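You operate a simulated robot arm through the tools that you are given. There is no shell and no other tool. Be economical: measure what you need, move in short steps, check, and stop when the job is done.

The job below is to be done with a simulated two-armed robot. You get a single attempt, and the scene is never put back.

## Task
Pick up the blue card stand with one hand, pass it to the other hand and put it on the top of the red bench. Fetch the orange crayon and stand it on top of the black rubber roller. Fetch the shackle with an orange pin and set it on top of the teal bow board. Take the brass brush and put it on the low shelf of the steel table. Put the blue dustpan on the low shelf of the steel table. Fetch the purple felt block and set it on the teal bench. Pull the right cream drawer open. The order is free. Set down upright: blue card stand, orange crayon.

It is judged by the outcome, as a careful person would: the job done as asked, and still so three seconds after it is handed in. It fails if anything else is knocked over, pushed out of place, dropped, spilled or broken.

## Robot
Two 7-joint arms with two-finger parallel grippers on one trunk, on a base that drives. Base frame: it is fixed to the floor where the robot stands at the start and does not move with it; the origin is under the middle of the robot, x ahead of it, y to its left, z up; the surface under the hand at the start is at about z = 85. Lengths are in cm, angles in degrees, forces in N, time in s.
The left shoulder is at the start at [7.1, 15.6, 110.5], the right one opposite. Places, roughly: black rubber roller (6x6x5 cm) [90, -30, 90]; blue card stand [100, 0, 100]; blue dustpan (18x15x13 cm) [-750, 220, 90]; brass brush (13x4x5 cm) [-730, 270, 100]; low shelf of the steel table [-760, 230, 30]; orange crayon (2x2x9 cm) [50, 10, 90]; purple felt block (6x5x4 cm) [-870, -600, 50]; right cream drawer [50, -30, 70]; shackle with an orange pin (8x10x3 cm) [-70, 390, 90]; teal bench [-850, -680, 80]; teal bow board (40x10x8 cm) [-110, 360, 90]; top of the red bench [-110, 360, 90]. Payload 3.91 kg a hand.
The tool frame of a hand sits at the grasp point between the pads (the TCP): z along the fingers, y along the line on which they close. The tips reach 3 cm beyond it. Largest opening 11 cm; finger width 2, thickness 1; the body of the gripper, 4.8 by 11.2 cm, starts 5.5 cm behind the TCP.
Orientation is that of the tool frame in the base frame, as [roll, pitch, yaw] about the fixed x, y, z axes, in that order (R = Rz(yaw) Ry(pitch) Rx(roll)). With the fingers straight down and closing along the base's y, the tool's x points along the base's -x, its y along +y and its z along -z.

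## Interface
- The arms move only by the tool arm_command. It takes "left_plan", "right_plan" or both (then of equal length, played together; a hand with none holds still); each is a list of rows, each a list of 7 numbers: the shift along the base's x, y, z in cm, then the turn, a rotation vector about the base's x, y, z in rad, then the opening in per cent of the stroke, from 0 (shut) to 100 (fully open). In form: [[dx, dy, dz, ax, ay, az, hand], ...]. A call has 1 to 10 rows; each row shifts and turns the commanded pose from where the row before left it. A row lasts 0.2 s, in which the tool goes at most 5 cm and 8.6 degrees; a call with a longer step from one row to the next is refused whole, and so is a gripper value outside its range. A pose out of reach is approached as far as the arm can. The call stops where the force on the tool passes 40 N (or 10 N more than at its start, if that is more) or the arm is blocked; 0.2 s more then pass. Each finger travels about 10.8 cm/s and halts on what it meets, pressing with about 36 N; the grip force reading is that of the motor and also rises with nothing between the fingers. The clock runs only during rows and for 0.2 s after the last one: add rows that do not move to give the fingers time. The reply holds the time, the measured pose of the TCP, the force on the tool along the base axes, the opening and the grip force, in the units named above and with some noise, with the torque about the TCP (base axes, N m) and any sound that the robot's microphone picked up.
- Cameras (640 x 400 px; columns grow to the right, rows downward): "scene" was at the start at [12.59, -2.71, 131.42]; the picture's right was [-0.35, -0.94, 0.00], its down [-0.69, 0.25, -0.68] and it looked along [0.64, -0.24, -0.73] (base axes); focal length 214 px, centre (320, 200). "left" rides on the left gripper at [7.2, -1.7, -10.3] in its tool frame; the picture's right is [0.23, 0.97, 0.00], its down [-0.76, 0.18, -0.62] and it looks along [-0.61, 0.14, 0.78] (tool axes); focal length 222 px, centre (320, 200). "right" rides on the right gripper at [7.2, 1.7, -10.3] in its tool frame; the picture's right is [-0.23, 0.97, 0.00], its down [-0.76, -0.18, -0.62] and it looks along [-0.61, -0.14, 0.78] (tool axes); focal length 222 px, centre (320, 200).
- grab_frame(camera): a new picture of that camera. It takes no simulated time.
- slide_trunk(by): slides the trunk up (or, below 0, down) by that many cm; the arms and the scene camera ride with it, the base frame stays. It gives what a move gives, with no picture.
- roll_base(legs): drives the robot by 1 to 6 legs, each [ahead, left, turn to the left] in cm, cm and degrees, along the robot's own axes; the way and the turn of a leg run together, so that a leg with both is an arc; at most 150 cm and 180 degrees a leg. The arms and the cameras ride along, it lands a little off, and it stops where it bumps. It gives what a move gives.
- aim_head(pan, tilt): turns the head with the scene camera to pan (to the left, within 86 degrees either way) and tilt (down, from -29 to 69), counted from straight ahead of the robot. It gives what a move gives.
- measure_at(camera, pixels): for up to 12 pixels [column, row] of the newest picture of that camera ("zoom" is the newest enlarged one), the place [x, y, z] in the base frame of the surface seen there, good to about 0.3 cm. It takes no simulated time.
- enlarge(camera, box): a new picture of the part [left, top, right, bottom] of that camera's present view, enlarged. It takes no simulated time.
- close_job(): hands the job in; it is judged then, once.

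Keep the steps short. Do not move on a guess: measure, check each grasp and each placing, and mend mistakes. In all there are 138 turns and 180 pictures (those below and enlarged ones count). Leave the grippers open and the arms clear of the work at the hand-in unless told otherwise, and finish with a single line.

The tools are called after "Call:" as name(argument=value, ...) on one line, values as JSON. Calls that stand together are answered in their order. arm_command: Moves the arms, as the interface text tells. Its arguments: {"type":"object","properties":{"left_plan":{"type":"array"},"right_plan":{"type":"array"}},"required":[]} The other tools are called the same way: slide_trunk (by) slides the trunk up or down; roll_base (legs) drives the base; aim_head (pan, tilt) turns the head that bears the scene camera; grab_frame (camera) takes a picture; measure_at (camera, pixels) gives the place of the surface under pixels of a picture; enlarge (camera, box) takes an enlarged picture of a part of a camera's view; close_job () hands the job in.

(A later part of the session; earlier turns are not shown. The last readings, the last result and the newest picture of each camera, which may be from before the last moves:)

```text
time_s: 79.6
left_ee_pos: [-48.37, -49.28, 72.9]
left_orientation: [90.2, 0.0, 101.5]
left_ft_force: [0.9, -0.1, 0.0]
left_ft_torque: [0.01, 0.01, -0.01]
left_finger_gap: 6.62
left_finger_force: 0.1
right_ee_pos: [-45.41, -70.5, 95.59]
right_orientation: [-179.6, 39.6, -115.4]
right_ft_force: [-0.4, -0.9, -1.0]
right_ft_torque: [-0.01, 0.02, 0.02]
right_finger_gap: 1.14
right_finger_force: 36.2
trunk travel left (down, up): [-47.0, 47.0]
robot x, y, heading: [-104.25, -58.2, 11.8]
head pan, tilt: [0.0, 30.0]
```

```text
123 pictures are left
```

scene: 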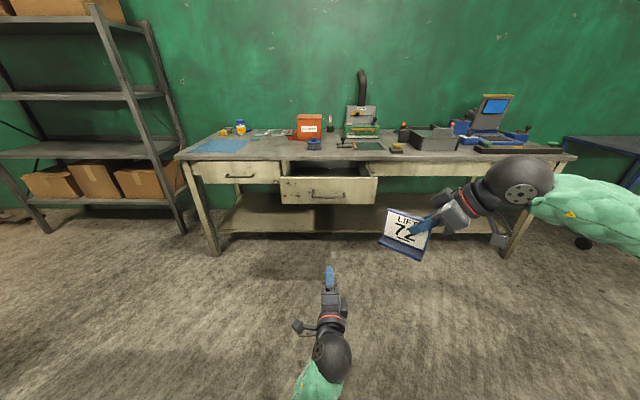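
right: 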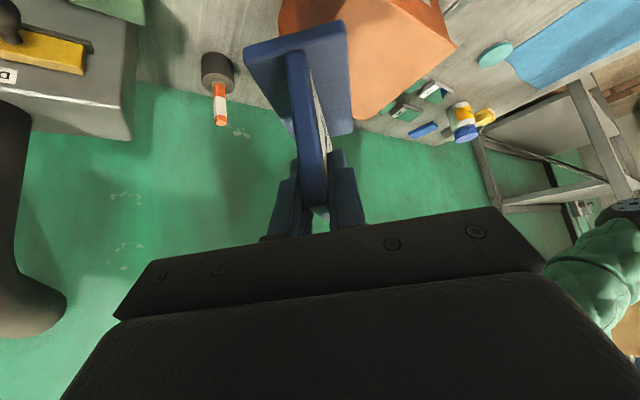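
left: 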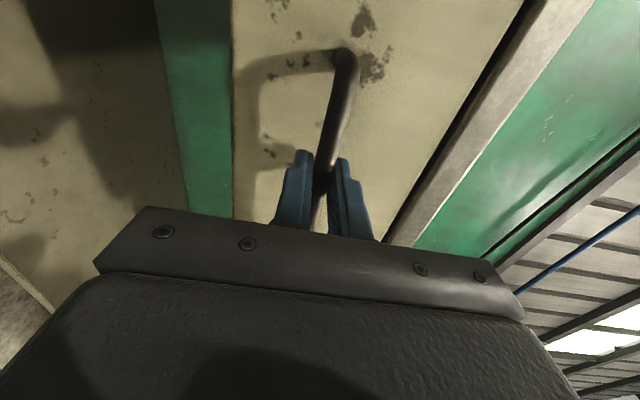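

The drawer is open and everything on the bench stands. I'll look left and right before turning toward the red bench at (-110,360).

Call:
aim_head(pan=80, tilt=12)

Call:
grab_frame(camera="scene")

Call:
arm_command(left_plan=[[-3, 0, 4, 0, 0, 0, 60], [-3, 0, 4, 0, 0, 0, 60], [-3, 0, 4, 0, 0, 0, 60], [-3, 1, 4, 0, 0, 0, 60], [-3, 2, 4, 0, 0, 0, 60]])

```text
time_s: 81.1
left_ee_pos: [-48.34, -49.3, 72.95]
left_orientation: [90.2, 0.0, 101.5]
left_ft_force: [0.5, 0.1, 0.5]
left_ft_torque: [0.02, -0.01, -0.01]
left_finger_gap: 6.58
left_finger_force: 0.0
right_ee_pos: [-45.55, -70.63, 95.7]
right_orientation: [-179.7, 39.6, -115.4]
right_ft_force: [0.0, 0.3, -0.5]
right_ft_torque: [-0.03, 0.01, 0.0]
right_finger_gap: 1.14
right_finger_force: 36.0
trunk travel left (down, up): [-47.0, 47.0]
robot x, y, heading: [-104.06, -57.94, 11.6]
head pan, tilt: [80.0, 12.0]
```

```text
122 pictures are left
```

scene: 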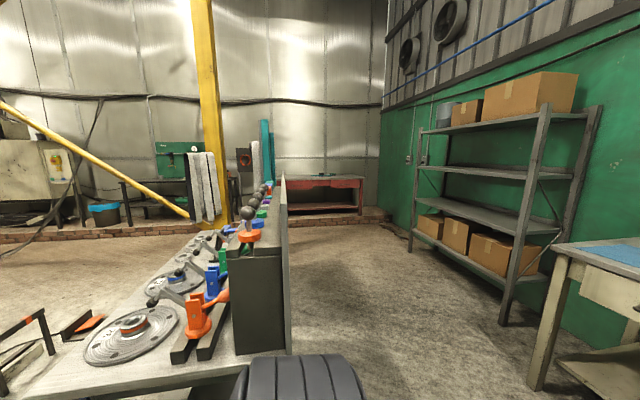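

```text
refused: row 4 steps farther than a row can; nothing moved
```

A workbench with machines stands close on the left; the red bench is visible at (315,185), with a corridor between this bench and the shelf rack. I'll measure the corridor.

Call:
measure_at(camera="scene", pixels=[[290, 352], [287, 260], [285, 180], [100, 395], [545, 388], [503, 322], [408, 250], [315, 180], [345, 215], [280, 212], [300, 390], [400, 300]])

Call:
aim_head(pan=86, tilt=50)

Call:
grab_frame(camera="scene")

```text
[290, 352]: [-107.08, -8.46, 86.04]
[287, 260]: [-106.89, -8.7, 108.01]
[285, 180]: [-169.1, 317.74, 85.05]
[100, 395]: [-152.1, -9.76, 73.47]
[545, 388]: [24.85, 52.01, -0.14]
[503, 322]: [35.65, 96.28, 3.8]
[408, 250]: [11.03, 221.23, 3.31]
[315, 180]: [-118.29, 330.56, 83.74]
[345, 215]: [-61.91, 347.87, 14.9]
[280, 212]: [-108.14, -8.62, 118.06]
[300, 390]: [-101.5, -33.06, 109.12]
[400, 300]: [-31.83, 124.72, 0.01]
```

```text
time_s: 82.2
left_ee_pos: [-48.32, -49.17, 72.87]
left_orientation: [90.1, 0.0, 101.5]
left_ft_force: [0.2, 0.2, -0.2]
left_ft_torque: [0.02, 0.01, 0.01]
left_finger_gap: 6.6
left_finger_force: 0.1
right_ee_pos: [-45.43, -70.6, 95.68]
right_orientation: [-179.7, 39.6, -115.4]
right_ft_force: [0.1, 0.3, -1.2]
right_ft_torque: [0.01, -0.02, 0.02]
right_finger_gap: 1.17
right_finger_force: 36.0
trunk travel left (down, up): [-47.0, 47.0]
robot x, y, heading: [-104.08, -57.96, 11.5]
head pan, tilt: [85.9, 50.0]
```

```text
121 pictures are left
```

scene: 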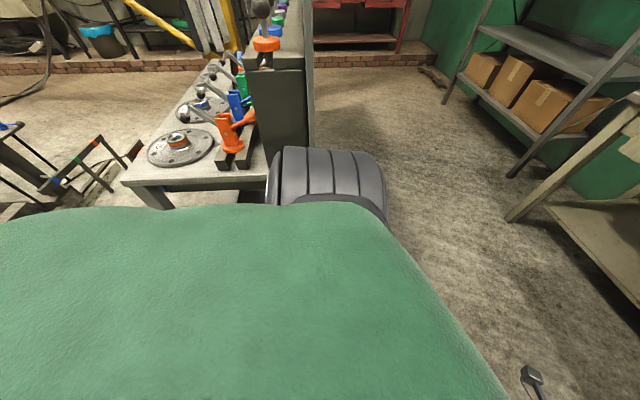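

The neighbouring bench's edge is at x≈-107 (for y > -9), while the rack and bench legs are at x > 11, so I'll use the lane x≈-50. I'll go ahead 27 cm, turn left to heading 90, strafe right 27 cm, then look ahead.

Call:
roll_base(legs=[[27, 0, 0], [0, 0, 78.4], [0, -27, 0]])

Call:
aim_head(pan=0, tilt=20)

Call:
grab_frame(camera="scene")

```text
time_s: 89.0
left_ee_pos: [-47.97, 3.85, 72.86]
left_orientation: [90.2, -0.1, 180.0]
left_ft_force: [0.4, -0.4, 0.3]
left_ft_torque: [-0.01, 0.02, 0.02]
left_finger_gap: 6.61
left_finger_force: 0.1
right_ee_pos: [-26.47, 2.3, 95.67]
right_orientation: [-179.7, 39.6, -36.9]
right_ft_force: [0.1, 0.7, -0.9]
right_ft_torque: [-0.02, 0.01, 0.04]
right_finger_gap: 1.14
right_finger_force: 35.8
trunk travel left (down, up): [-47.0, 47.0]
robot x, y, heading: [-50.63, -52.58, 90.1]
head pan, tilt: [85.9, 50.0]
```

```text
time_s: 90.6
left_ee_pos: [-47.96, 3.82, 72.81]
left_orientation: [90.2, 0.0, 179.8]
left_ft_force: [0.2, 0.2, 0.6]
left_ft_torque: [-0.02, -0.01, 0.0]
left_finger_gap: 6.61
left_finger_force: 0.0
right_ee_pos: [-26.5, 2.36, 95.68]
right_orientation: [-179.7, 39.7, -36.9]
right_ft_force: [-0.4, 0.5, -0.5]
right_ft_torque: [-0.02, 0.01, 0.01]
right_finger_gap: 1.15
right_finger_force: 36.5
trunk travel left (down, up): [-47.0, 47.0]
robot x, y, heading: [-50.62, -52.8, 90.1]
head pan, tilt: [0.0, 20.0]
```

```text
120 pictures are left
```

scene: 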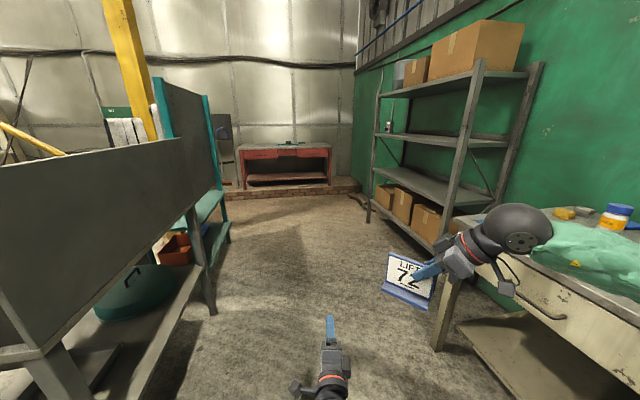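

Call:
measure_at(camera="scene", pixels=[[560, 240], [600, 270], [630, 260], [445, 330], [455, 200], [370, 220], [210, 312], [228, 232], [287, 165], [287, 180], [245, 190], [330, 180]])

```text
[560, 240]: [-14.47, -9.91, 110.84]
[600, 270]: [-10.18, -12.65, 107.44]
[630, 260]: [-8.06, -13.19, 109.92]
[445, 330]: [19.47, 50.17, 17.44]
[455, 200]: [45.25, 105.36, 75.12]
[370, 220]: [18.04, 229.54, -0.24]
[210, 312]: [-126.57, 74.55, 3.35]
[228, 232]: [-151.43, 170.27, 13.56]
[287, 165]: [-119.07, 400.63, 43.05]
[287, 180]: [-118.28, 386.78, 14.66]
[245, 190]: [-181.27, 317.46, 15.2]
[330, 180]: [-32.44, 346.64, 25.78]
```

The lane is clear (forearm x ≤ -5, rack x ≥ 18). I'll drive ahead about 275 cm toward the red bench and look.

Call:
roll_base(legs=[[140, 0, 0], [130, 25, 11]])

Call:
aim_head(pan=0, tilt=32)

Call:
grab_frame(camera="scene")

```text
time_s: 103.8
left_ee_pos: [-94.06, 269.14, 72.92]
left_orientation: [90.1, 0.1, -170.1]
left_ft_force: [0.3, 0.0, -0.4]
left_ft_torque: [0.01, -0.03, 0.03]
left_finger_gap: 6.58
left_finger_force: 0.0
right_ee_pos: [-72.65, 271.52, 95.64]
right_orientation: [-179.7, 39.7, -27.0]
right_ft_force: [0.3, -0.5, -1.5]
right_ft_torque: [0.01, 0.0, -0.01]
right_finger_gap: 1.15
right_finger_force: 35.8
trunk travel left (down, up): [-47.0, 47.0]
robot x, y, heading: [-86.8, 213.17, 100.1]
head pan, tilt: [0.0, 20.0]
```

```text
time_s: 104.5
left_ee_pos: [-94.07, 269.21, 72.97]
left_orientation: [90.2, 0.0, -170.0]
left_ft_force: [0.2, 0.7, 0.0]
left_ft_torque: [-0.02, 0.02, -0.01]
left_finger_gap: 6.6
left_finger_force: 0.1
right_ee_pos: [-72.57, 271.61, 95.66]
right_orientation: [-179.8, 39.5, -26.8]
right_ft_force: [0.0, -0.6, -0.7]
right_ft_torque: [0.0, -0.05, 0.01]
right_finger_gap: 1.12
right_finger_force: 36.0
trunk travel left (down, up): [-47.0, 47.0]
robot x, y, heading: [-86.77, 213.3, 100.2]
head pan, tilt: [0.0, 32.0]
```

```text
119 pictures are left
```

scene: 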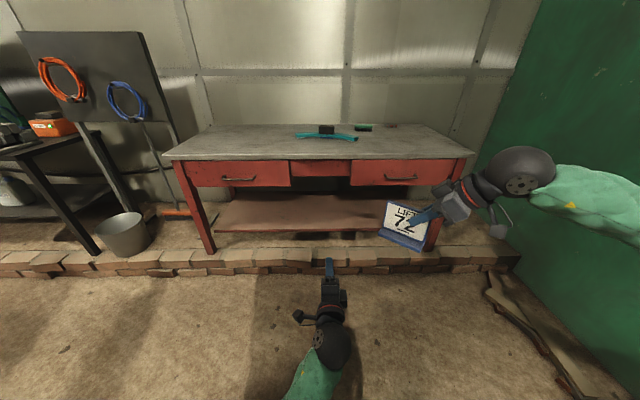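

Call:
enlarge(camera="scene", box=[200, 95, 480, 270])

Call:
measure_at(camera="scene", pixels=[[172, 158], [320, 160], [470, 154], [215, 125], [430, 125], [320, 255], [320, 275], [320, 140], [327, 130], [362, 128], [390, 125], [150, 270]])

```text
2.29 times, centred on (340, 182) of scene
```

zoom: 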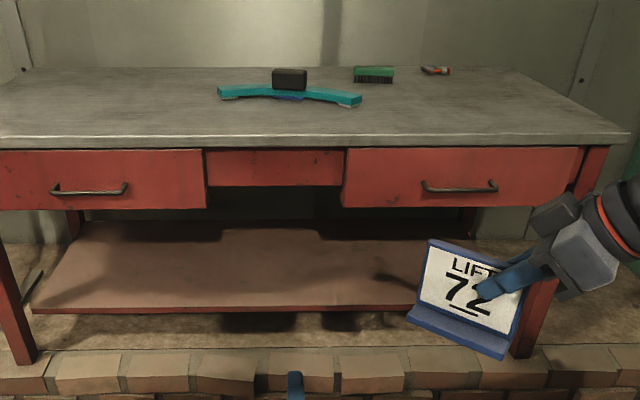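

```text
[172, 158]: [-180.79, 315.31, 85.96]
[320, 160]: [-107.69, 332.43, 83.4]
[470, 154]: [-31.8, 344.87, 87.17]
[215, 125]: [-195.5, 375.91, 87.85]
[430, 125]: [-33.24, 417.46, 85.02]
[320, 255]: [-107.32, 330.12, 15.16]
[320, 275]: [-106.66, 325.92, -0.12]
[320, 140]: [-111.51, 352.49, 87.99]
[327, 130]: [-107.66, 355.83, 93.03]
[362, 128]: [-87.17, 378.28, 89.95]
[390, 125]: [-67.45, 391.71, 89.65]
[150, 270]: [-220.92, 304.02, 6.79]
```

The bench top is at z≈86-88 and the curb runs under its front edge at y≈326. I'll raise the trunk 32 cm before approaching, then drive ahead 75 and 20 right.

Call:
slide_trunk(by=32)

Call:
roll_base(legs=[[75, -20, 1]])

Call:
aim_head(pan=0, tilt=45)

Call:
grab_frame(camera="scene")

```text
time_s: 107.7
left_ee_pos: [-93.91, 269.35, 104.88]
left_orientation: [90.2, 0.0, -170.0]
left_ft_force: [-0.4, -0.4, 0.1]
left_ft_torque: [0.02, -0.02, 0.01]
left_finger_gap: 6.62
left_finger_force: 0.1
right_ee_pos: [-72.67, 271.63, 127.59]
right_orientation: [-179.8, 39.6, -26.9]
right_ft_force: [1.3, -0.3, -0.8]
right_ft_torque: [0.01, -0.02, 0.0]
right_finger_gap: 1.14
right_finger_force: 35.9
trunk travel left (down, up): [-79.0, 15.0]
robot x, y, heading: [-86.41, 213.01, 100.3]
head pan, tilt: [0.0, 32.0]
```

```text
time_s: 111.8
left_ee_pos: [-89.61, 346.25, 104.92]
left_orientation: [90.1, 0.0, -168.9]
left_ft_force: [0.3, 1.4, 0.0]
left_ft_torque: [-0.02, 0.02, 0.02]
left_finger_gap: 6.59
left_finger_force: 0.2
right_ee_pos: [-68.39, 348.97, 127.62]
right_orientation: [-179.7, 39.7, -25.6]
right_ft_force: [0.6, -0.3, -0.8]
right_ft_torque: [-0.02, -0.02, 0.0]
right_finger_gap: 1.13
right_finger_force: 36.3
trunk travel left (down, up): [-79.0, 15.0]
robot x, y, heading: [-80.87, 289.91, 101.1]
head pan, tilt: [0.0, 32.0]
```

```text
time_s: 112.6
left_ee_pos: [-89.68, 346.2, 104.8]
left_orientation: [90.2, 0.0, -168.9]
left_ft_force: [-0.3, -0.2, 0.6]
left_ft_torque: [0.0, -0.01, -0.01]
left_finger_gap: 6.6
left_finger_force: 0.1
right_ee_pos: [-68.32, 348.88, 127.79]
right_orientation: [-179.7, 39.7, -25.7]
right_ft_force: [-0.2, 0.2, 0.3]
right_ft_torque: [0.01, -0.04, 0.0]
right_finger_gap: 1.14
right_finger_force: 36.6
trunk travel left (down, up): [-79.0, 15.0]
robot x, y, heading: [-81.35, 290.42, 101.2]
head pan, tilt: [0.0, 45.0]
```

```text
117 pictures are left
```

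scene: 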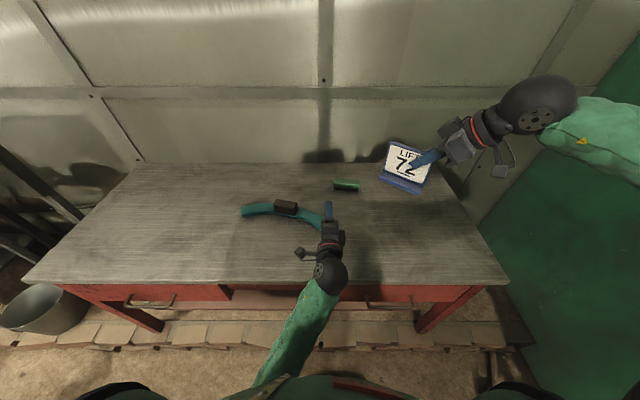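

I'll check the table's right part for a free spot and see the wall clearance.

Call:
measure_at(camera="scene", pixels=[[420, 240], [450, 230], [400, 260], [505, 280], [445, 170], [345, 183], [240, 215], [325, 225], [290, 205], [600, 250], [590, 105]])

```text
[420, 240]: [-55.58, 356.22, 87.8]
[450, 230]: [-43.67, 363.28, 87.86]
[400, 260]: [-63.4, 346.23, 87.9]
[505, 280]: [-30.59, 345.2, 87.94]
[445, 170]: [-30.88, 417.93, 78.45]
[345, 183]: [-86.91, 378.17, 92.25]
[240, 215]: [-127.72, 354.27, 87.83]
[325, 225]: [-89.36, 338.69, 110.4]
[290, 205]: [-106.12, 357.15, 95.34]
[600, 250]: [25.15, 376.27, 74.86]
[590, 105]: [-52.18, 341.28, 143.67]
```

Table top z 87.9. I'll shift the base 22 right and 8 ahead.

Call:
roll_base(legs=[[8, -22, 0]])

Call:
grab_frame(camera="scene")

Call:
grab_frame(camera="right")

```text
time_s: 114.3
left_ee_pos: [-69.49, 358.48, 104.91]
left_orientation: [90.2, -0.1, -168.9]
left_ft_force: [0.2, 0.5, -0.1]
left_ft_torque: [-0.02, -0.01, 0.0]
left_finger_gap: 6.61
left_finger_force: 0.1
right_ee_pos: [-48.06, 361.21, 127.62]
right_orientation: [-179.7, 39.5, -25.7]
right_ft_force: [0.1, 0.3, -1.3]
right_ft_torque: [-0.01, 0.01, -0.02]
right_finger_gap: 1.15
right_finger_force: 36.3
trunk travel left (down, up): [-79.0, 15.0]
robot x, y, heading: [-60.85, 302.6, 101.4]
head pan, tilt: [0.0, 45.0]
```

```text
116 pictures are left
```

scene: 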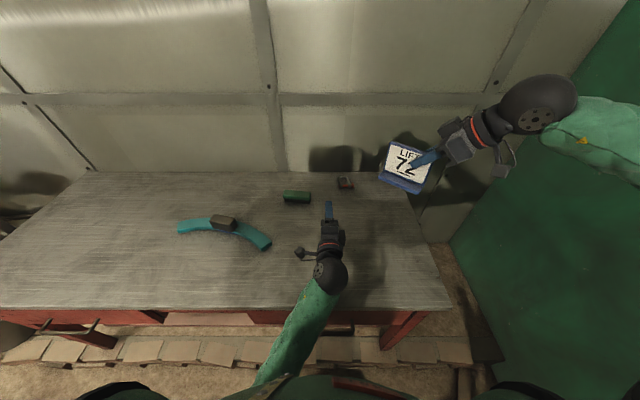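

```text
115 pictures are left
```

right: 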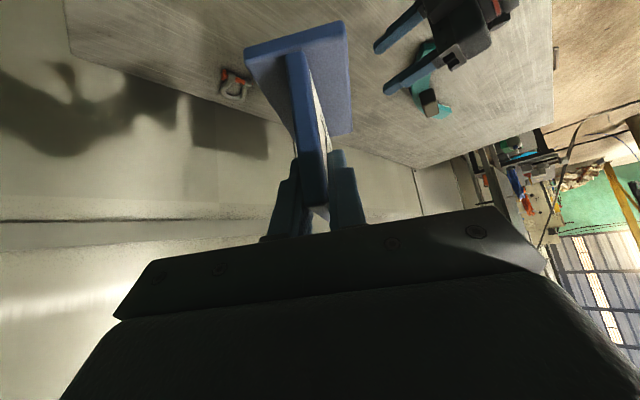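

The shackle shows at (235,87) in the right view. The spot under the stand is free. I'll check that the stand's foot is level before lowering.

Call:
measure_at(camera="right", pixels=[[252, 58], [340, 28], [347, 125], [275, 105], [305, 60], [318, 170]])

Call:
arm_command(left_plan=[[-4, -0.8, 0, 0, 0, 0, 60], [-4, -0.8, 0, 0, 0, 0, 60], [-4, -0.8, 0, 0, 0, 0, 60], [0, 0, 0, 0, 0, 0, 60], [0, 0, 0, 0, 0, 0, 60], [0, 0, 0, 0, 0, 0, 60]], right_plan=[[0, 0, 0, 0, 0, 0, 0], [0, 0, -4.6, 0, 0, 0, 0], [0, 0, -4.6, 0, 0, 0, 0], [0, 0, -4.6, 0, 0, 0, 0], [0, 0, -4.6, 0, 0, 0, 0], [0, 0, -4.6, 0, 0, 0, 0]])

Call:
enlarge(camera="scene", box=[300, 60, 620, 260])

```text
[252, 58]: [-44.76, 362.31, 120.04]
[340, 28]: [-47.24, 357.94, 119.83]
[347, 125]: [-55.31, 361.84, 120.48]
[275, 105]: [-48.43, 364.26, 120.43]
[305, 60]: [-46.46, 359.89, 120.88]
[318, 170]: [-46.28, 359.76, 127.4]
```

```text
time_s: 115.7
left_ee_pos: [-81.51, 356.04, 105.04]
left_orientation: [90.2, 0.0, -168.9]
left_ft_force: [-0.2, 0.7, 0.2]
left_ft_torque: [-0.01, -0.04, 0.0]
left_finger_gap: 6.57
left_finger_force: 0.1
right_ee_pos: [-48.14, 361.26, 104.57]
right_orientation: [-179.5, 39.6, -25.6]
right_ft_force: [0.3, 0.4, -1.2]
right_ft_torque: [-0.05, -0.03, 0.02]
right_finger_gap: 1.15
right_finger_force: 36.2
trunk travel left (down, up): [-79.0, 15.0]
robot x, y, heading: [-61.43, 302.8, 101.5]
head pan, tilt: [0.0, 45.0]
```

```text
2.00 times, centred on (460, 160) of scene
```

zoom: 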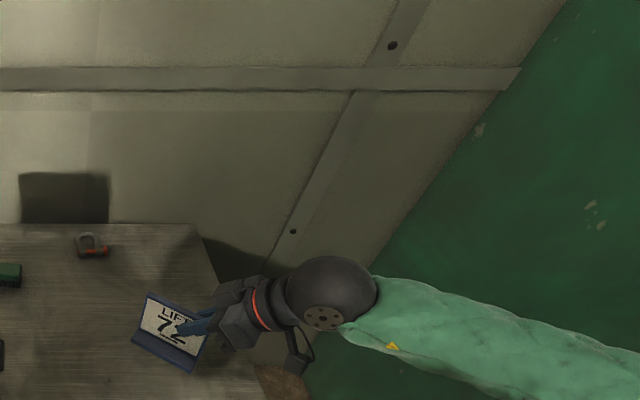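

Level. I'll lower to just above the table, then feel for contact.

Call:
arm_command(right_plan=[[0, 0, -4, 0, 0, 0, 0], [0, 0, -3, 0, 0, 0, 0], [0, 0, -0.4, 0, 0, 0, 0], [0, 0, -0.3, 0, 0, 0, 0], [0, 0, 0, 0, 0, 0, 0]])

Call:
enlarge(camera="scene", box=[340, 180, 480, 267])

```text
time_s: 116.9
left_ee_pos: [-81.38, 356.02, 104.92]
left_orientation: [90.2, 0.1, -168.9]
left_ft_force: [0.2, 0.6, 0.1]
left_ft_torque: [0.01, 0.0, 0.01]
left_finger_gap: 6.59
left_finger_force: 0.1
right_ee_pos: [-48.06, 361.2, 96.94]
right_orientation: [-179.6, 39.6, -25.7]
right_ft_force: [0.0, 0.3, -0.8]
right_ft_torque: [-0.03, -0.02, -0.01]
right_finger_gap: 1.14
right_finger_force: 35.6
trunk travel left (down, up): [-79.0, 15.0]
robot x, y, heading: [-60.98, 302.32, 101.4]
head pan, tilt: [0.0, 45.0]
```

```text
4.57 times, centred on (410, 224) of scene
```

zoom: 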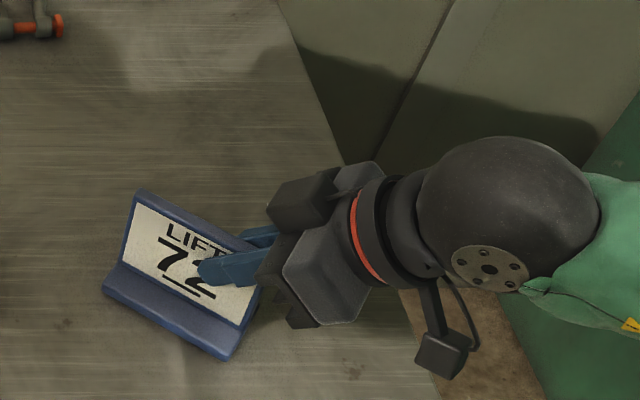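

Call:
arm_command(right_plan=[[0, 0, -0.2, 0, 0, 0, 0], [0, 0, -0.15, 0, 0, 0, 0], [0, 0, 0, 0, 0, 0, 0]])

```text
time_s: 117.7
left_ee_pos: [-81.51, 356.04, 104.99]
left_orientation: [90.2, -0.1, -168.9]
left_ft_force: [-0.9, -1.1, -0.3]
left_ft_torque: [0.02, 0.04, -0.02]
left_finger_gap: 6.58
left_finger_force: 0.1
right_ee_pos: [-48.12, 361.11, 96.64]
right_orientation: [-179.6, 39.6, -25.7]
right_ft_force: [1.3, 0.8, 2.0]
right_ft_torque: [0.0, 0.17, -0.04]
right_finger_gap: 1.13
right_finger_force: 35.7
trunk travel left (down, up): [-79.0, 15.0]
robot x, y, heading: [-61.23, 302.97, 101.1]
head pan, tilt: [0.0, 45.0]
```

First contact. A touch lower, then open and retract along the tool axis.

Call:
arm_command(right_plan=[[0, 0, -0.12, 0, 0, 0, 0], [0, 0, 0, 0, 0, 0, 12], [0, 0, 0, 0, 0, 0, 20], [0, 0, 0, 0, 0, 0, 40], [0, 0, 0, 0, 0, 0, 40], [1.5, -0.7, 2, 0, 0, 0, 40], [2.3, -1.1, 3, 0, 0, 0, 40], [2.3, -1.1, 3, 0, 0, 0, 40], [0, 0, 4, 0, 0, 0, 40], [0, 0, 4.5, 0, 0, 0, 40]])

Call:
grab_frame(camera="scene")

Call:
grab_frame(camera="right")

```text
time_s: 119.9
left_ee_pos: [-81.63, 356.18, 104.79]
left_orientation: [90.3, 0.0, -168.9]
left_ft_force: [-0.8, 0.2, -1.4]
left_ft_torque: [0.03, 0.03, -0.02]
left_finger_gap: 6.59
left_finger_force: 0.1
right_ee_pos: [-41.09, 341.19, 92.22]
right_orientation: [153.8, 21.9, -39.3]
right_ft_force: [-0.8, 0.2, -1.1]
right_ft_torque: [0.0, 0.0, 0.01]
right_finger_gap: 4.4
right_finger_force: 0.0
right hand out of reach, approached as far as the arm can: row 10
trunk travel left (down, up): [-79.0, 15.0]
robot x, y, heading: [-61.0, 302.41, 101.4]
head pan, tilt: [0.0, 45.0]
stopped in row 10 (right hand): the force on the tool passed its limit at 154 N (the readings are from after the stop); the commanded pose is now the measured one
```

```text
112 pictures are left
```

scene: 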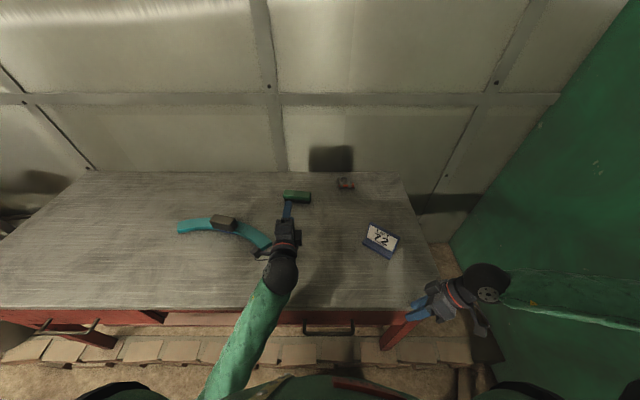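

```text
111 pictures are left
```

right: 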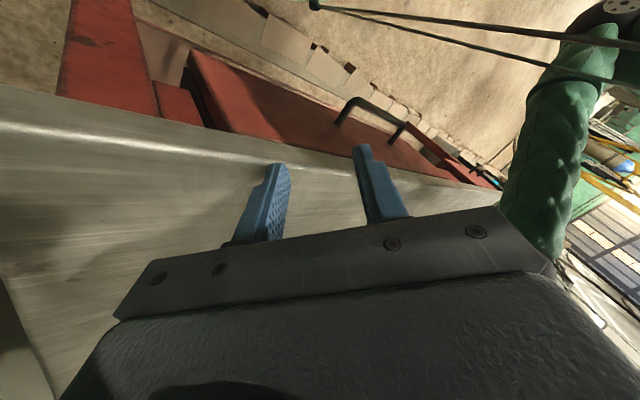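

The arm swung oddly on the last row and bumped the table edge. I'll check the stand's position and state.

Call:
enlarge(camera="scene", box=[280, 160, 520, 340])

Call:
measure_at(camera="scene", pixels=[[373, 224], [399, 236], [365, 243], [389, 257], [381, 238], [345, 183], [300, 198], [222, 222], [448, 300], [410, 310]])

```text
2.22 times, centred on (400, 250) of scene
```

zoom: 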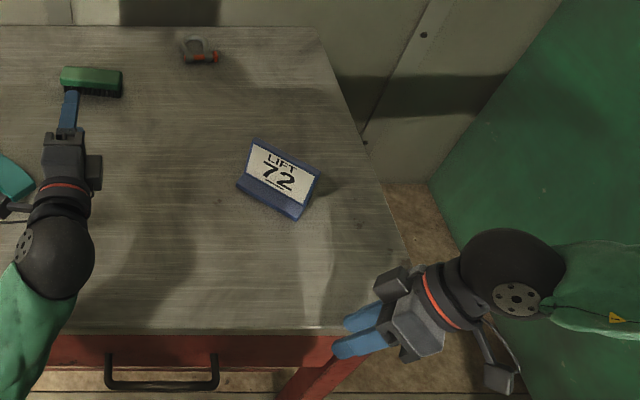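

```text
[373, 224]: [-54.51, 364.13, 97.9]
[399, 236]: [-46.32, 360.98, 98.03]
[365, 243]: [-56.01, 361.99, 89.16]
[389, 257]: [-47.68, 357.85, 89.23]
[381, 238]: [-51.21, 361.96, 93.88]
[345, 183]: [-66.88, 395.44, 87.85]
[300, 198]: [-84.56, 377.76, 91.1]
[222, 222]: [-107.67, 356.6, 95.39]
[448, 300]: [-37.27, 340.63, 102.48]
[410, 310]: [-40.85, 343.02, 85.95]
```

The stand is upright where I set it. I'll now lift the right hand gently off the corner.

Call:
arm_command(right_plan=[[0, 0, 1.5, 0, 0, 0, 40], [0, -1, 2, 0, 0, 0, 40], [0, -1, 2, 0, 0, 0, 40]])

Call:
grab_frame(camera="scene")

```text
time_s: 120.7
left_ee_pos: [-81.45, 356.07, 104.97]
left_orientation: [90.2, 0.0, -168.8]
left_ft_force: [-0.2, -0.8, -0.7]
left_ft_torque: [0.02, -0.01, 0.03]
left_finger_gap: 6.61
left_finger_force: 0.0
right_ee_pos: [-40.78, 341.55, 94.08]
right_orientation: [153.1, 21.3, -39.7]
right_ft_force: [-1.5, 5.9, 3.9]
right_ft_torque: [-0.3, -0.27, 0.24]
right_finger_gap: 4.39
right_finger_force: 0.1
right hand out of reach, approached as far as the arm can: row 2, 3
trunk travel left (down, up): [-79.0, 15.0]
robot x, y, heading: [-60.82, 302.38, 101.3]
head pan, tilt: [0.0, 45.0]
```

```text
109 pictures are left
```

scene: 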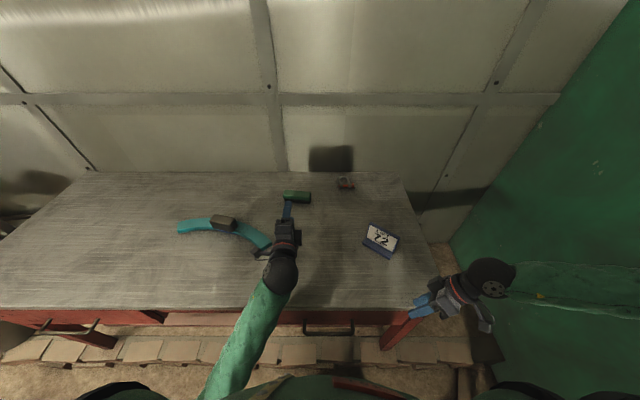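

I'll unwind the right wrist (yaw back toward neutral) while rising.

Call:
arm_command(right_plan=[[0, 0, 1, 0, 0, -0.12, 40], [0, 0, 1, 0, 0, -0.12, 40], [0, 0, 2, 0, 0, -0.12, 40], [0, 0, 2, 0, 0, -0.12, 40], [0, 0, 3, 0, 0, -0.12, 40], [0, 0, 3, 0, 0, -0.08, 40], [0, 0, 3, 0, 0, 0, 40], [0, 0, 3, 0, 0, 0, 40]])

Call:
grab_frame(camera="scene")

```text
time_s: 122.5
left_ee_pos: [-81.54, 356.05, 104.97]
left_orientation: [90.2, 0.0, -168.9]
left_ft_force: [-0.4, 0.0, 0.1]
left_ft_torque: [0.03, -0.01, -0.01]
left_finger_gap: 6.59
left_finger_force: 0.2
right_ee_pos: [-37.02, 353.89, 104.26]
right_orientation: [153.6, 21.9, -78.2]
right_ft_force: [0.1, 0.4, 0.4]
right_ft_torque: [0.01, -0.01, 0.01]
right_finger_gap: 4.41
right_finger_force: 0.1
right hand out of reach, approached as far as the arm can: row 1, 2, 3, 4, 5, 6, 7, 8
trunk travel left (down, up): [-79.0, 15.0]
robot x, y, heading: [-61.21, 303.07, 101.2]
head pan, tilt: [0.0, 45.0]
```

```text
108 pictures are left
```

scene: 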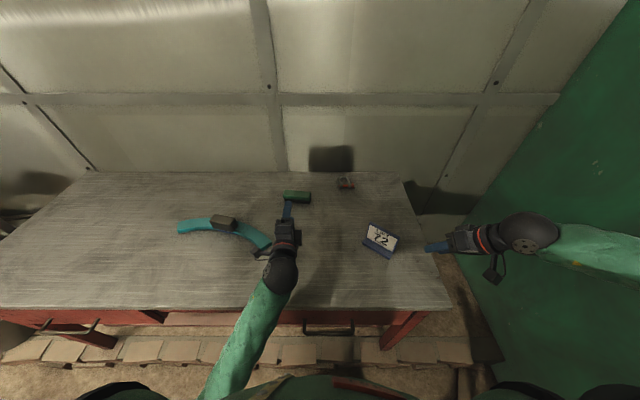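

Now up and bring the right hand to pointing straight down, staying clear of the stand.

Call:
arm_command(right_plan=[[0, -1, 3, 0, 0, 0, 40], [0, -1, 3, -0.05, -0.107, 0, 40], [0, -1, 3, -0.05, -0.107, 0, 40], [0, -1, 3, -0.05, -0.107, 0, 40], [0, 0, 3, -0.05, -0.107, 0, 40], [0, 0, 2, -0.05, -0.107, 0, 60], [0, 0, 0, 0, 0, 0, 100]])

Call:
grab_frame(camera="scene")

Call:
enlarge(camera="scene", box=[150, 160, 420, 280])

```text
time_s: 124.1
left_ee_pos: [-81.48, 356.04, 104.88]
left_orientation: [90.4, -0.2, -168.9]
left_ft_force: [-0.1, 0.1, 1.1]
left_ft_torque: [0.0, -0.01, -0.03]
left_finger_gap: 6.58
left_finger_force: 0.1
right_ee_pos: [-35.53, 354.99, 120.39]
right_orientation: [-179.8, 0.1, -73.0]
right_ft_force: [0.6, 0.1, 0.0]
right_ft_torque: [0.01, 0.04, 0.01]
right_finger_gap: 11.01
right_finger_force: 0.0
right hand out of reach, approached as far as the arm can: row 1, 2, 3, 4
trunk travel left (down, up): [-79.0, 15.0]
robot x, y, heading: [-61.29, 302.42, 101.6]
head pan, tilt: [0.0, 45.0]
```

```text
107 pictures are left
```

scene: 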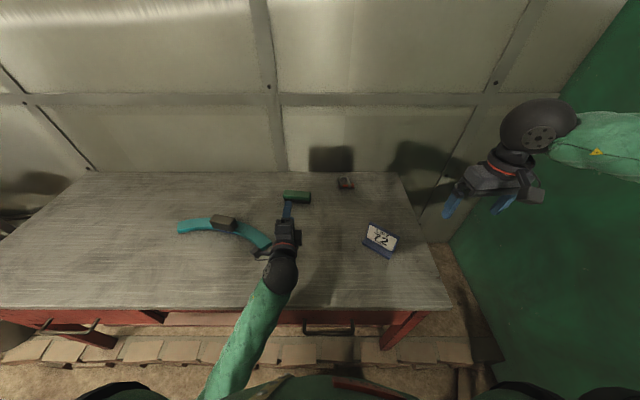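

```text
2.37 times, centred on (285, 220) of scene
```

zoom: 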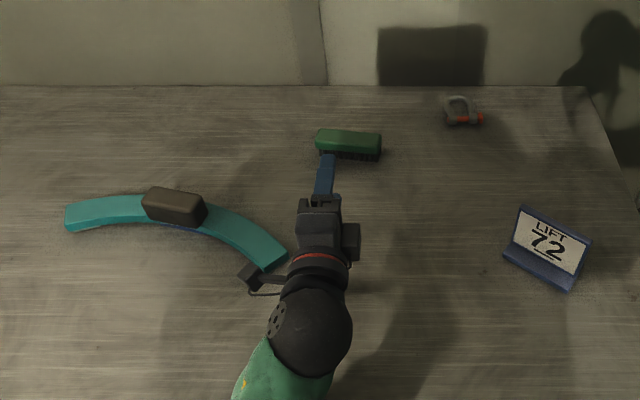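

Right hand is clear. Now I'll raise the left hand, turn it to point straight down, and look at the shackle and the bow board.

Call:
arm_command(left_plan=[[0, 0, 3, 0, 0, 0, 60], [0, 0, 3, 0, 0, 0, 60], [0, 0, 1, -0.1413, -0.0278, 0, 60], [0, 0, 1, -0.1413, -0.0278, 0, 60], [0, 0, 1, -0.1413, -0.0278, 0, 60], [0, 0, 1, -0.1413, -0.0278, 0, 60], [0, 0, 1, -0.1413, -0.0278, 0, 60], [0, 0, 1, -0.1413, -0.0278, 0, 60], [0, 0, 0, -0.1413, -0.0278, 0, 60], [0, 0, 0, -0.1413, -0.0278, 0, 60]])

Call:
arm_command(left_plan=[[0, 0, 0, -0.1413, -0.0278, 0, 60], [0, 0, 0, -0.1413, -0.0278, 0, 60], [0, 0, 0, -0.1276, -0.025, 0, 60], [0, 0, 0, 0, 0, 0.14, 60], [0, 0, 0, 0, 0, 0.14, 60], [0, 0, 0, 0, 0, 0.14, 80], [0, 0, 0, 0, 0, 0.14, 100]])

Call:
grab_frame(camera="left")

Call:
enlarge(camera="scene", box=[310, 165, 390, 215])

```text
time_s: 126.2
left_ee_pos: [-91.11, 358.69, 107.88]
left_orientation: [147.7, -15.4, -165.1]
left_ft_force: [0.1, 0.4, -0.2]
left_ft_torque: [0.01, -0.02, -0.02]
left_finger_gap: 6.59
left_finger_force: 0.0
left hand out of reach, approached as far as the arm can: row 4, 5, 9, 10
right_ee_pos: [-35.8, 355.23, 120.28]
right_orientation: [-179.8, 0.0, -73.0]
right_ft_force: [-0.7, 0.4, -0.2]
right_ft_torque: [0.02, -0.03, 0.02]
right_finger_gap: 11.02
right_finger_force: 0.1
trunk travel left (down, up): [-79.0, 15.0]
robot x, y, heading: [-60.85, 303.01, 101.3]
head pan, tilt: [0.0, 45.0]
stopped in row 10 (left hand): the arm was blocked; the commanded pose is now the measured one
```

```text
time_s: 126.7
left_ee_pos: [-100.75, 356.57, 105.84]
left_orientation: [158.9, -29.9, -164.9]
left_ft_force: [0.1, -0.8, 0.3]
left_ft_torque: [-0.01, 0.02, -0.03]
left_finger_gap: 6.6
left_finger_force: 0.1
left hand out of reach, approached as far as the arm can: row 2
right_ee_pos: [-35.84, 355.25, 120.21]
right_orientation: [-179.7, 0.0, -73.0]
right_ft_force: [-1.4, -0.7, 0.4]
right_ft_torque: [0.0, -0.02, 0.02]
right_finger_gap: 11.01
right_finger_force: 0.1
trunk travel left (down, up): [-79.0, 15.0]
robot x, y, heading: [-60.99, 302.66, 101.4]
head pan, tilt: [0.0, 45.0]
stopped in row 2 (left hand): the arm was blocked; the commanded pose is now the measured one
```

```text
105 pictures are left
```

left: 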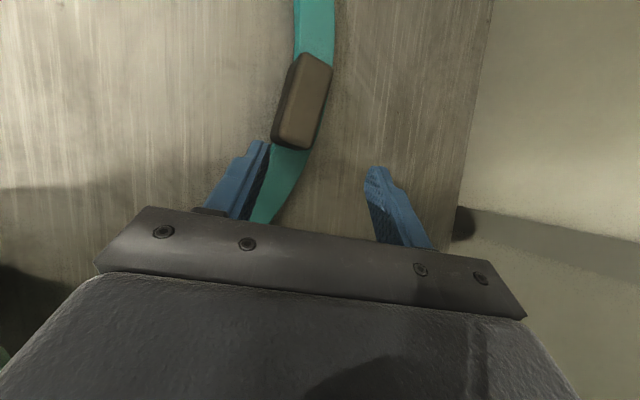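

```text
8.00 times, centred on (350, 190) of scene
```

zoom: 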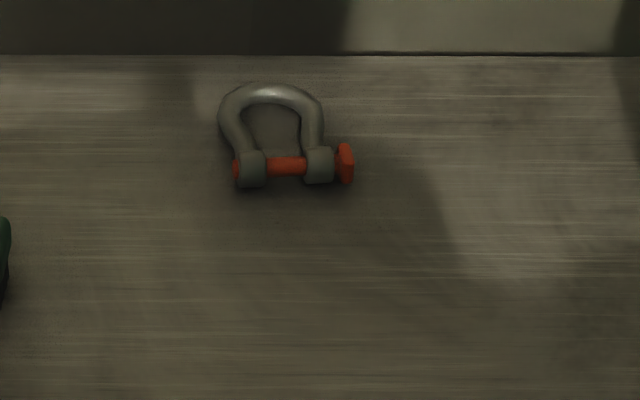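

Call:
grab_frame(camera="scene")

```text
103 pictures are left
```

scene: 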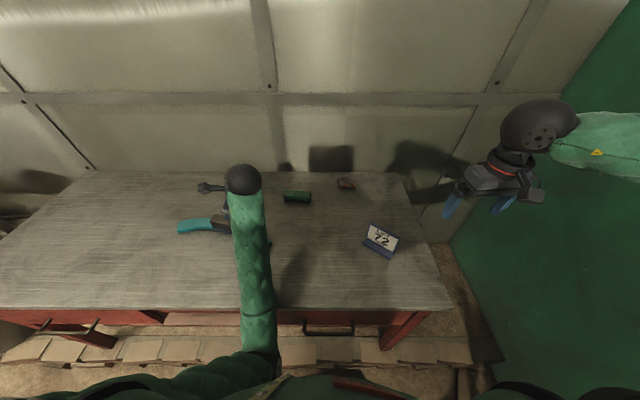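

The elbow was folded too close. I'll move the hand forward-left and up while bringing it to point down.

Call:
arm_command(left_plan=[[-1.2, 1.2, 2.5, 0, 0, 0, 60], [-1.2, 1.2, 2.5, -0.0486, -0.1163, 0, 60], [-1.2, 1.2, 2, -0.0486, -0.1163, 0, 60], [-1.2, 1.2, 1, -0.0486, -0.1163, 0, 60], [-1.2, 1.2, 1, -0.0486, -0.1163, 0, 60], [-1.2, 1.2, 0, -0.0486, -0.1163, 0, 60], [0, 0, 0, 0, 0, 0, 60]])

Call:
grab_frame(camera="scene")

```text
time_s: 127.4
left_ee_pos: [-113.47, 351.86, 113.12]
left_orientation: [165.3, -32.3, -161.8]
left_ft_force: [-0.2, -0.7, 0.4]
left_ft_torque: [0.03, 0.0, -0.04]
left_finger_gap: 6.6
left_finger_force: 0.0
left hand out of reach, approached as far as the arm can: row 3
right_ee_pos: [-37.67, 353.04, 121.19]
right_orientation: [-180.0, 1.0, -71.0]
right_ft_force: [1.1, 0.0, 0.4]
right_ft_torque: [-0.03, 0.02, 0.01]
right_finger_gap: 11.02
right_finger_force: 0.0
trunk travel left (down, up): [-79.0, 15.0]
robot x, y, heading: [-61.85, 301.11, 103.5]
head pan, tilt: [0.0, 45.0]
stopped in row 3 (left hand): the arm was blocked; the commanded pose is now the measured one
```

```text
102 pictures are left
```

scene: 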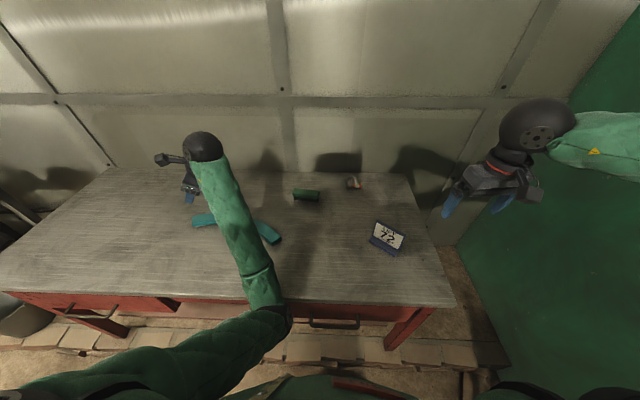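

The left elbow is low and presses the bench's front edge. I'll back the base off 25 cm to free it, with the hands high.

Call:
roll_base(legs=[[-25, 0, 0]])

Call:
arm_command(left_plan=[[0, 0, 2.5, 0, 0, 0, 60], [0, 0, 2.5, -0.0486, -0.1163, 0, 60], [0, 0, 2, -0.0486, -0.1163, 0, 60], [0, 0, 1, -0.0486, -0.1163, 0, 60], [0, 0, 1, -0.0486, -0.1163, 0, 60], [0, 0, 0, -0.0486, -0.1163, 0, 60], [0, 0, 0, 0, 0, 0, 60]])

Call:
grab_frame(camera="scene")

```text
time_s: 129.2
left_ee_pos: [-107.94, 329.88, 111.67]
left_orientation: [166.2, -32.2, -162.7]
left_ft_force: [-0.6, -0.8, -0.2]
left_ft_torque: [0.01, -0.01, 0.01]
left_finger_gap: 6.61
left_finger_force: 0.0
right_ee_pos: [-32.17, 330.45, 120.27]
right_orientation: [-179.9, 0.3, -71.5]
right_ft_force: [-0.3, -1.3, -0.1]
right_ft_torque: [-0.01, 0.02, -0.01]
right_finger_gap: 11.01
right_finger_force: 0.1
trunk travel left (down, up): [-79.0, 15.0]
robot x, y, heading: [-55.96, 277.43, 102.6]
head pan, tilt: [0.0, 45.0]
```

```text
time_s: 130.8
left_ee_pos: [-118.91, 331.6, 117.84]
left_orientation: [-171.5, -2.7, -169.8]
left_ft_force: [-0.3, 0.3, 0.2]
left_ft_torque: [0.01, 0.03, -0.03]
left_finger_gap: 6.59
left_finger_force: 0.2
left hand out of reach, approached as far as the arm can: row 3, 4, 5, 6
right_ee_pos: [-31.98, 330.6, 120.16]
right_orientation: [-179.8, 0.1, -71.6]
right_ft_force: [0.3, 0.2, 0.2]
right_ft_torque: [0.0, 0.01, 0.0]
right_finger_gap: 10.97
right_finger_force: 0.0
trunk travel left (down, up): [-79.0, 15.0]
robot x, y, heading: [-56.1, 276.89, 102.9]
head pan, tilt: [0.0, 45.0]
```

```text
101 pictures are left
```

scene: 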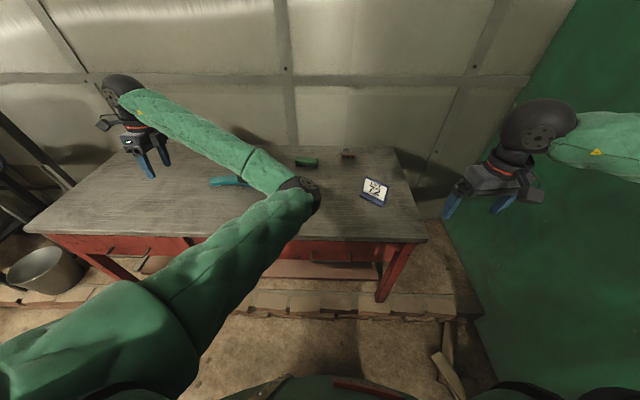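

The left elbow ended up on the inward side. I'll back off 20 cm more for room, then yaw the left hand back to neutral so the arm unwinds.

Call:
roll_base(legs=[[-20, 0, 0]])

Call:
arm_command(left_plan=[[0, 0, 0, 0, 0, 0.14, 100], [0, 0, 0, 0, 0, 0.14, 100], [0, 0, 0, 0, 0, 0.14, 100], [0, 0, 0, 0, 0, 0.14, 100], [0, 0, 0, 0, 0, 0.14, 100], [0, 0, 0, 0, 0, 0.14, 100], [0, 0, 0, 0, 0, 0.14, 100], [0, 0, 0, 0, 0, 0.14, 100], [0, 0, 0, 0, 0, 0.14, 100], [0, 0, 0, 0, 0, 0.14, 100]])

Call:
grab_frame(camera="scene")

```text
time_s: 132.4
left_ee_pos: [-114.64, 311.95, 117.91]
left_orientation: [-171.5, -2.9, -169.7]
left_ft_force: [0.5, -0.2, 1.0]
left_ft_torque: [-0.01, 0.02, 0.01]
left_finger_gap: 6.59
left_finger_force: 0.1
right_ee_pos: [-27.75, 311.22, 120.3]
right_orientation: [-179.8, 0.1, -71.4]
right_ft_force: [-0.7, -0.7, -0.4]
right_ft_torque: [0.0, -0.02, 0.02]
right_finger_gap: 11.0
right_finger_force: 0.0
trunk travel left (down, up): [-79.0, 15.0]
robot x, y, heading: [-51.77, 258.21, 103.1]
head pan, tilt: [0.0, 45.0]
```

```text
time_s: 134.6
left_ee_pos: [-115.38, 312.17, 117.81]
left_orientation: [-172.0, -2.9, -89.4]
left_ft_force: [-0.2, -0.5, 0.0]
left_ft_torque: [0.01, 0.01, -0.01]
left_finger_gap: 11.01
left_finger_force: 0.0
left hand out of reach, approached as far as the arm can: row 2, 5
right_ee_pos: [-27.75, 311.22, 120.37]
right_orientation: [-179.9, 0.0, -71.4]
right_ft_force: [-0.8, 0.1, 0.1]
right_ft_torque: [-0.03, -0.04, 0.0]
right_finger_gap: 10.98
right_finger_force: 0.1
trunk travel left (down, up): [-79.0, 15.0]
robot x, y, heading: [-51.8, 258.03, 102.9]
head pan, tilt: [0.0, 45.0]
```

```text
100 pictures are left
```

scene: 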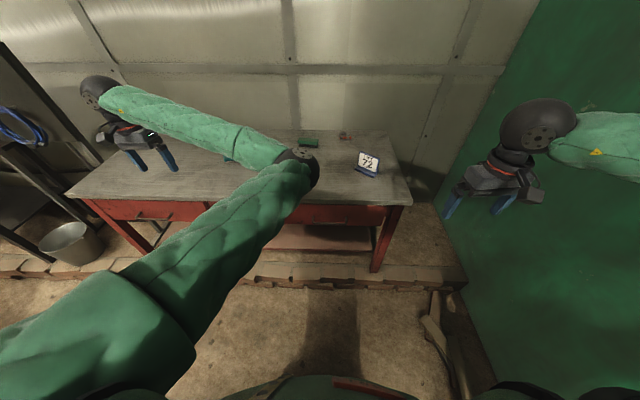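

Call:
measure_at(camera="scene", pixels=[[300, 175], [250, 240], [200, 120], [150, 330], [500, 180], [460, 205]])

```text
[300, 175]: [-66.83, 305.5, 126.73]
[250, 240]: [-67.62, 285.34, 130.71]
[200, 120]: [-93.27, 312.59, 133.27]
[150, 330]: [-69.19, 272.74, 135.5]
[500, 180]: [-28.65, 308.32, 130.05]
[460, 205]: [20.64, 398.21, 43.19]
```

The left arm is usable but folded; I'll use the right hand for the shackle. I'll raise the trunk 10 cm and drive so the shackle lies ahead of the right shoulder.

Call:
slide_trunk(by=10)

Call:
roll_base(legs=[[48, 5, -1.5]])

Call:
arm_command(right_plan=[[-3, 4, 0, 0, 0, 0, 100], [-3, 4, 0, 0, 0, 0, 100], [-3, 4, 0, 0, 0, 0, 100], [-3, 4, 0, 0, 0, 0, 100], [-3, 4, 0, 0, 0, 0, 100], [-3, 4, 0, 0, 0, 0, 100]])

Call:
grab_frame(camera="right")

Call:
grab_frame(camera="scene")

```text
time_s: 135.9
left_ee_pos: [-115.27, 312.18, 127.75]
left_orientation: [-171.9, -3.0, -89.5]
left_ft_force: [-0.4, 0.0, -1.0]
left_ft_torque: [0.0, -0.01, -0.02]
left_finger_gap: 10.98
left_finger_force: 0.0
right_ee_pos: [-27.78, 311.21, 130.27]
right_orientation: [-180.0, 0.1, -71.5]
right_ft_force: [-0.4, 0.9, -0.2]
right_ft_torque: [0.02, 0.01, -0.02]
right_finger_gap: 11.0
right_finger_force: 0.1
trunk travel left (down, up): [-89.0, 5.0]
robot x, y, heading: [-51.64, 257.9, 102.9]
head pan, tilt: [0.0, 45.0]
```

```text
time_s: 138.8
left_ee_pos: [-128.81, 359.59, 127.82]
left_orientation: [-171.9, -2.9, -91.2]
left_ft_force: [-0.5, 1.1, 0.4]
left_ft_torque: [0.0, 0.03, -0.01]
left_finger_gap: 11.0
left_finger_force: 0.1
right_ee_pos: [-41.34, 356.2, 130.28]
right_orientation: [180.0, 0.1, -73.0]
right_ft_force: [0.2, 0.2, -0.5]
right_ft_torque: [0.01, 0.04, 0.02]
right_finger_gap: 10.95
right_finger_force: 0.1
trunk travel left (down, up): [-89.0, 5.0]
robot x, y, heading: [-66.47, 303.83, 101.3]
head pan, tilt: [0.0, 45.0]
```

```text
time_s: 140.2
left_ee_pos: [-128.98, 359.8, 127.73]
left_orientation: [-171.9, -3.0, -91.1]
left_ft_force: [0.0, -0.2, -0.4]
left_ft_torque: [0.0, 0.01, -0.03]
left_finger_gap: 11.0
left_finger_force: 0.0
right_ee_pos: [-59.28, 380.53, 130.18]
right_orientation: [-179.9, -0.1, -73.1]
right_ft_force: [0.1, 1.2, 0.1]
right_ft_torque: [-0.02, -0.03, -0.03]
right_finger_gap: 11.0
right_finger_force: 0.0
trunk travel left (down, up): [-89.0, 5.0]
robot x, y, heading: [-66.54, 304.09, 101.4]
head pan, tilt: [0.0, 45.0]
```

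```text
99 pictures are left
```

right: 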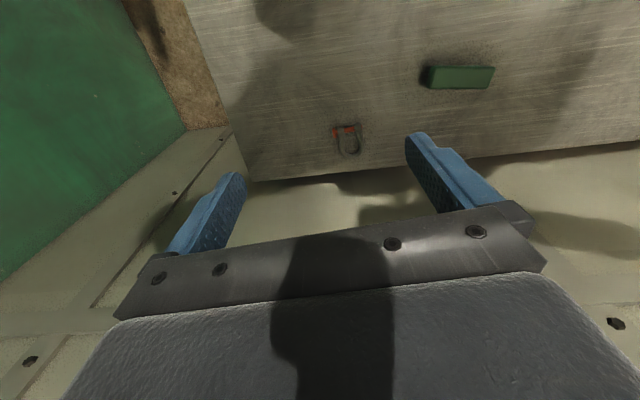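

```text
98 pictures are left
```

scene: 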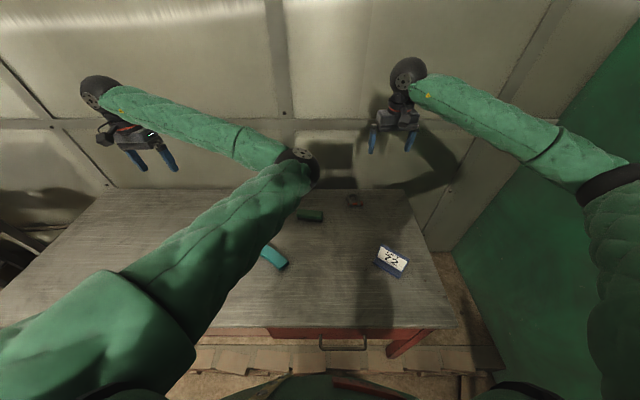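

Call:
enlarge(camera="right", box=[310, 105, 390, 165])

Call:
measure_at(camera="zoom", pixels=[[200, 170], [240, 210], [290, 200], [340, 195], [380, 185], [250, 320], [300, 360], [370, 310], [290, 390], [60, 300]])

```text
6.67 times, centred on (350, 135) of right
```

zoom: 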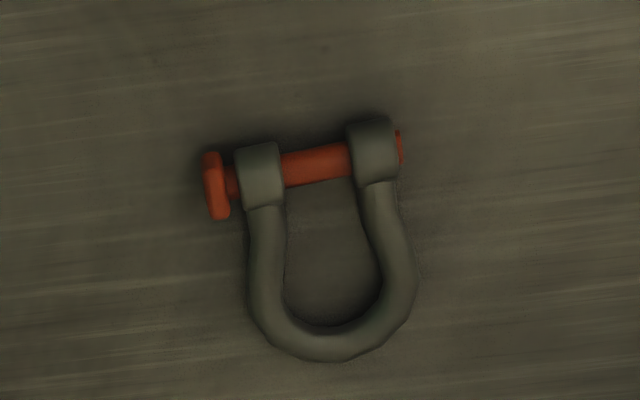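

```text
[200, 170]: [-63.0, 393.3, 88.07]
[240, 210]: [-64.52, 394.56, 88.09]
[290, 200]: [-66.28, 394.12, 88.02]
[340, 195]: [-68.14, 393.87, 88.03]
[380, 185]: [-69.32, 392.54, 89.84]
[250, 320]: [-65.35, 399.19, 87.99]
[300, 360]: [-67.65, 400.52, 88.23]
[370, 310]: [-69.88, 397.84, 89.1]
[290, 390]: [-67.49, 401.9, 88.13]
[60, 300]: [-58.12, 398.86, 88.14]
```

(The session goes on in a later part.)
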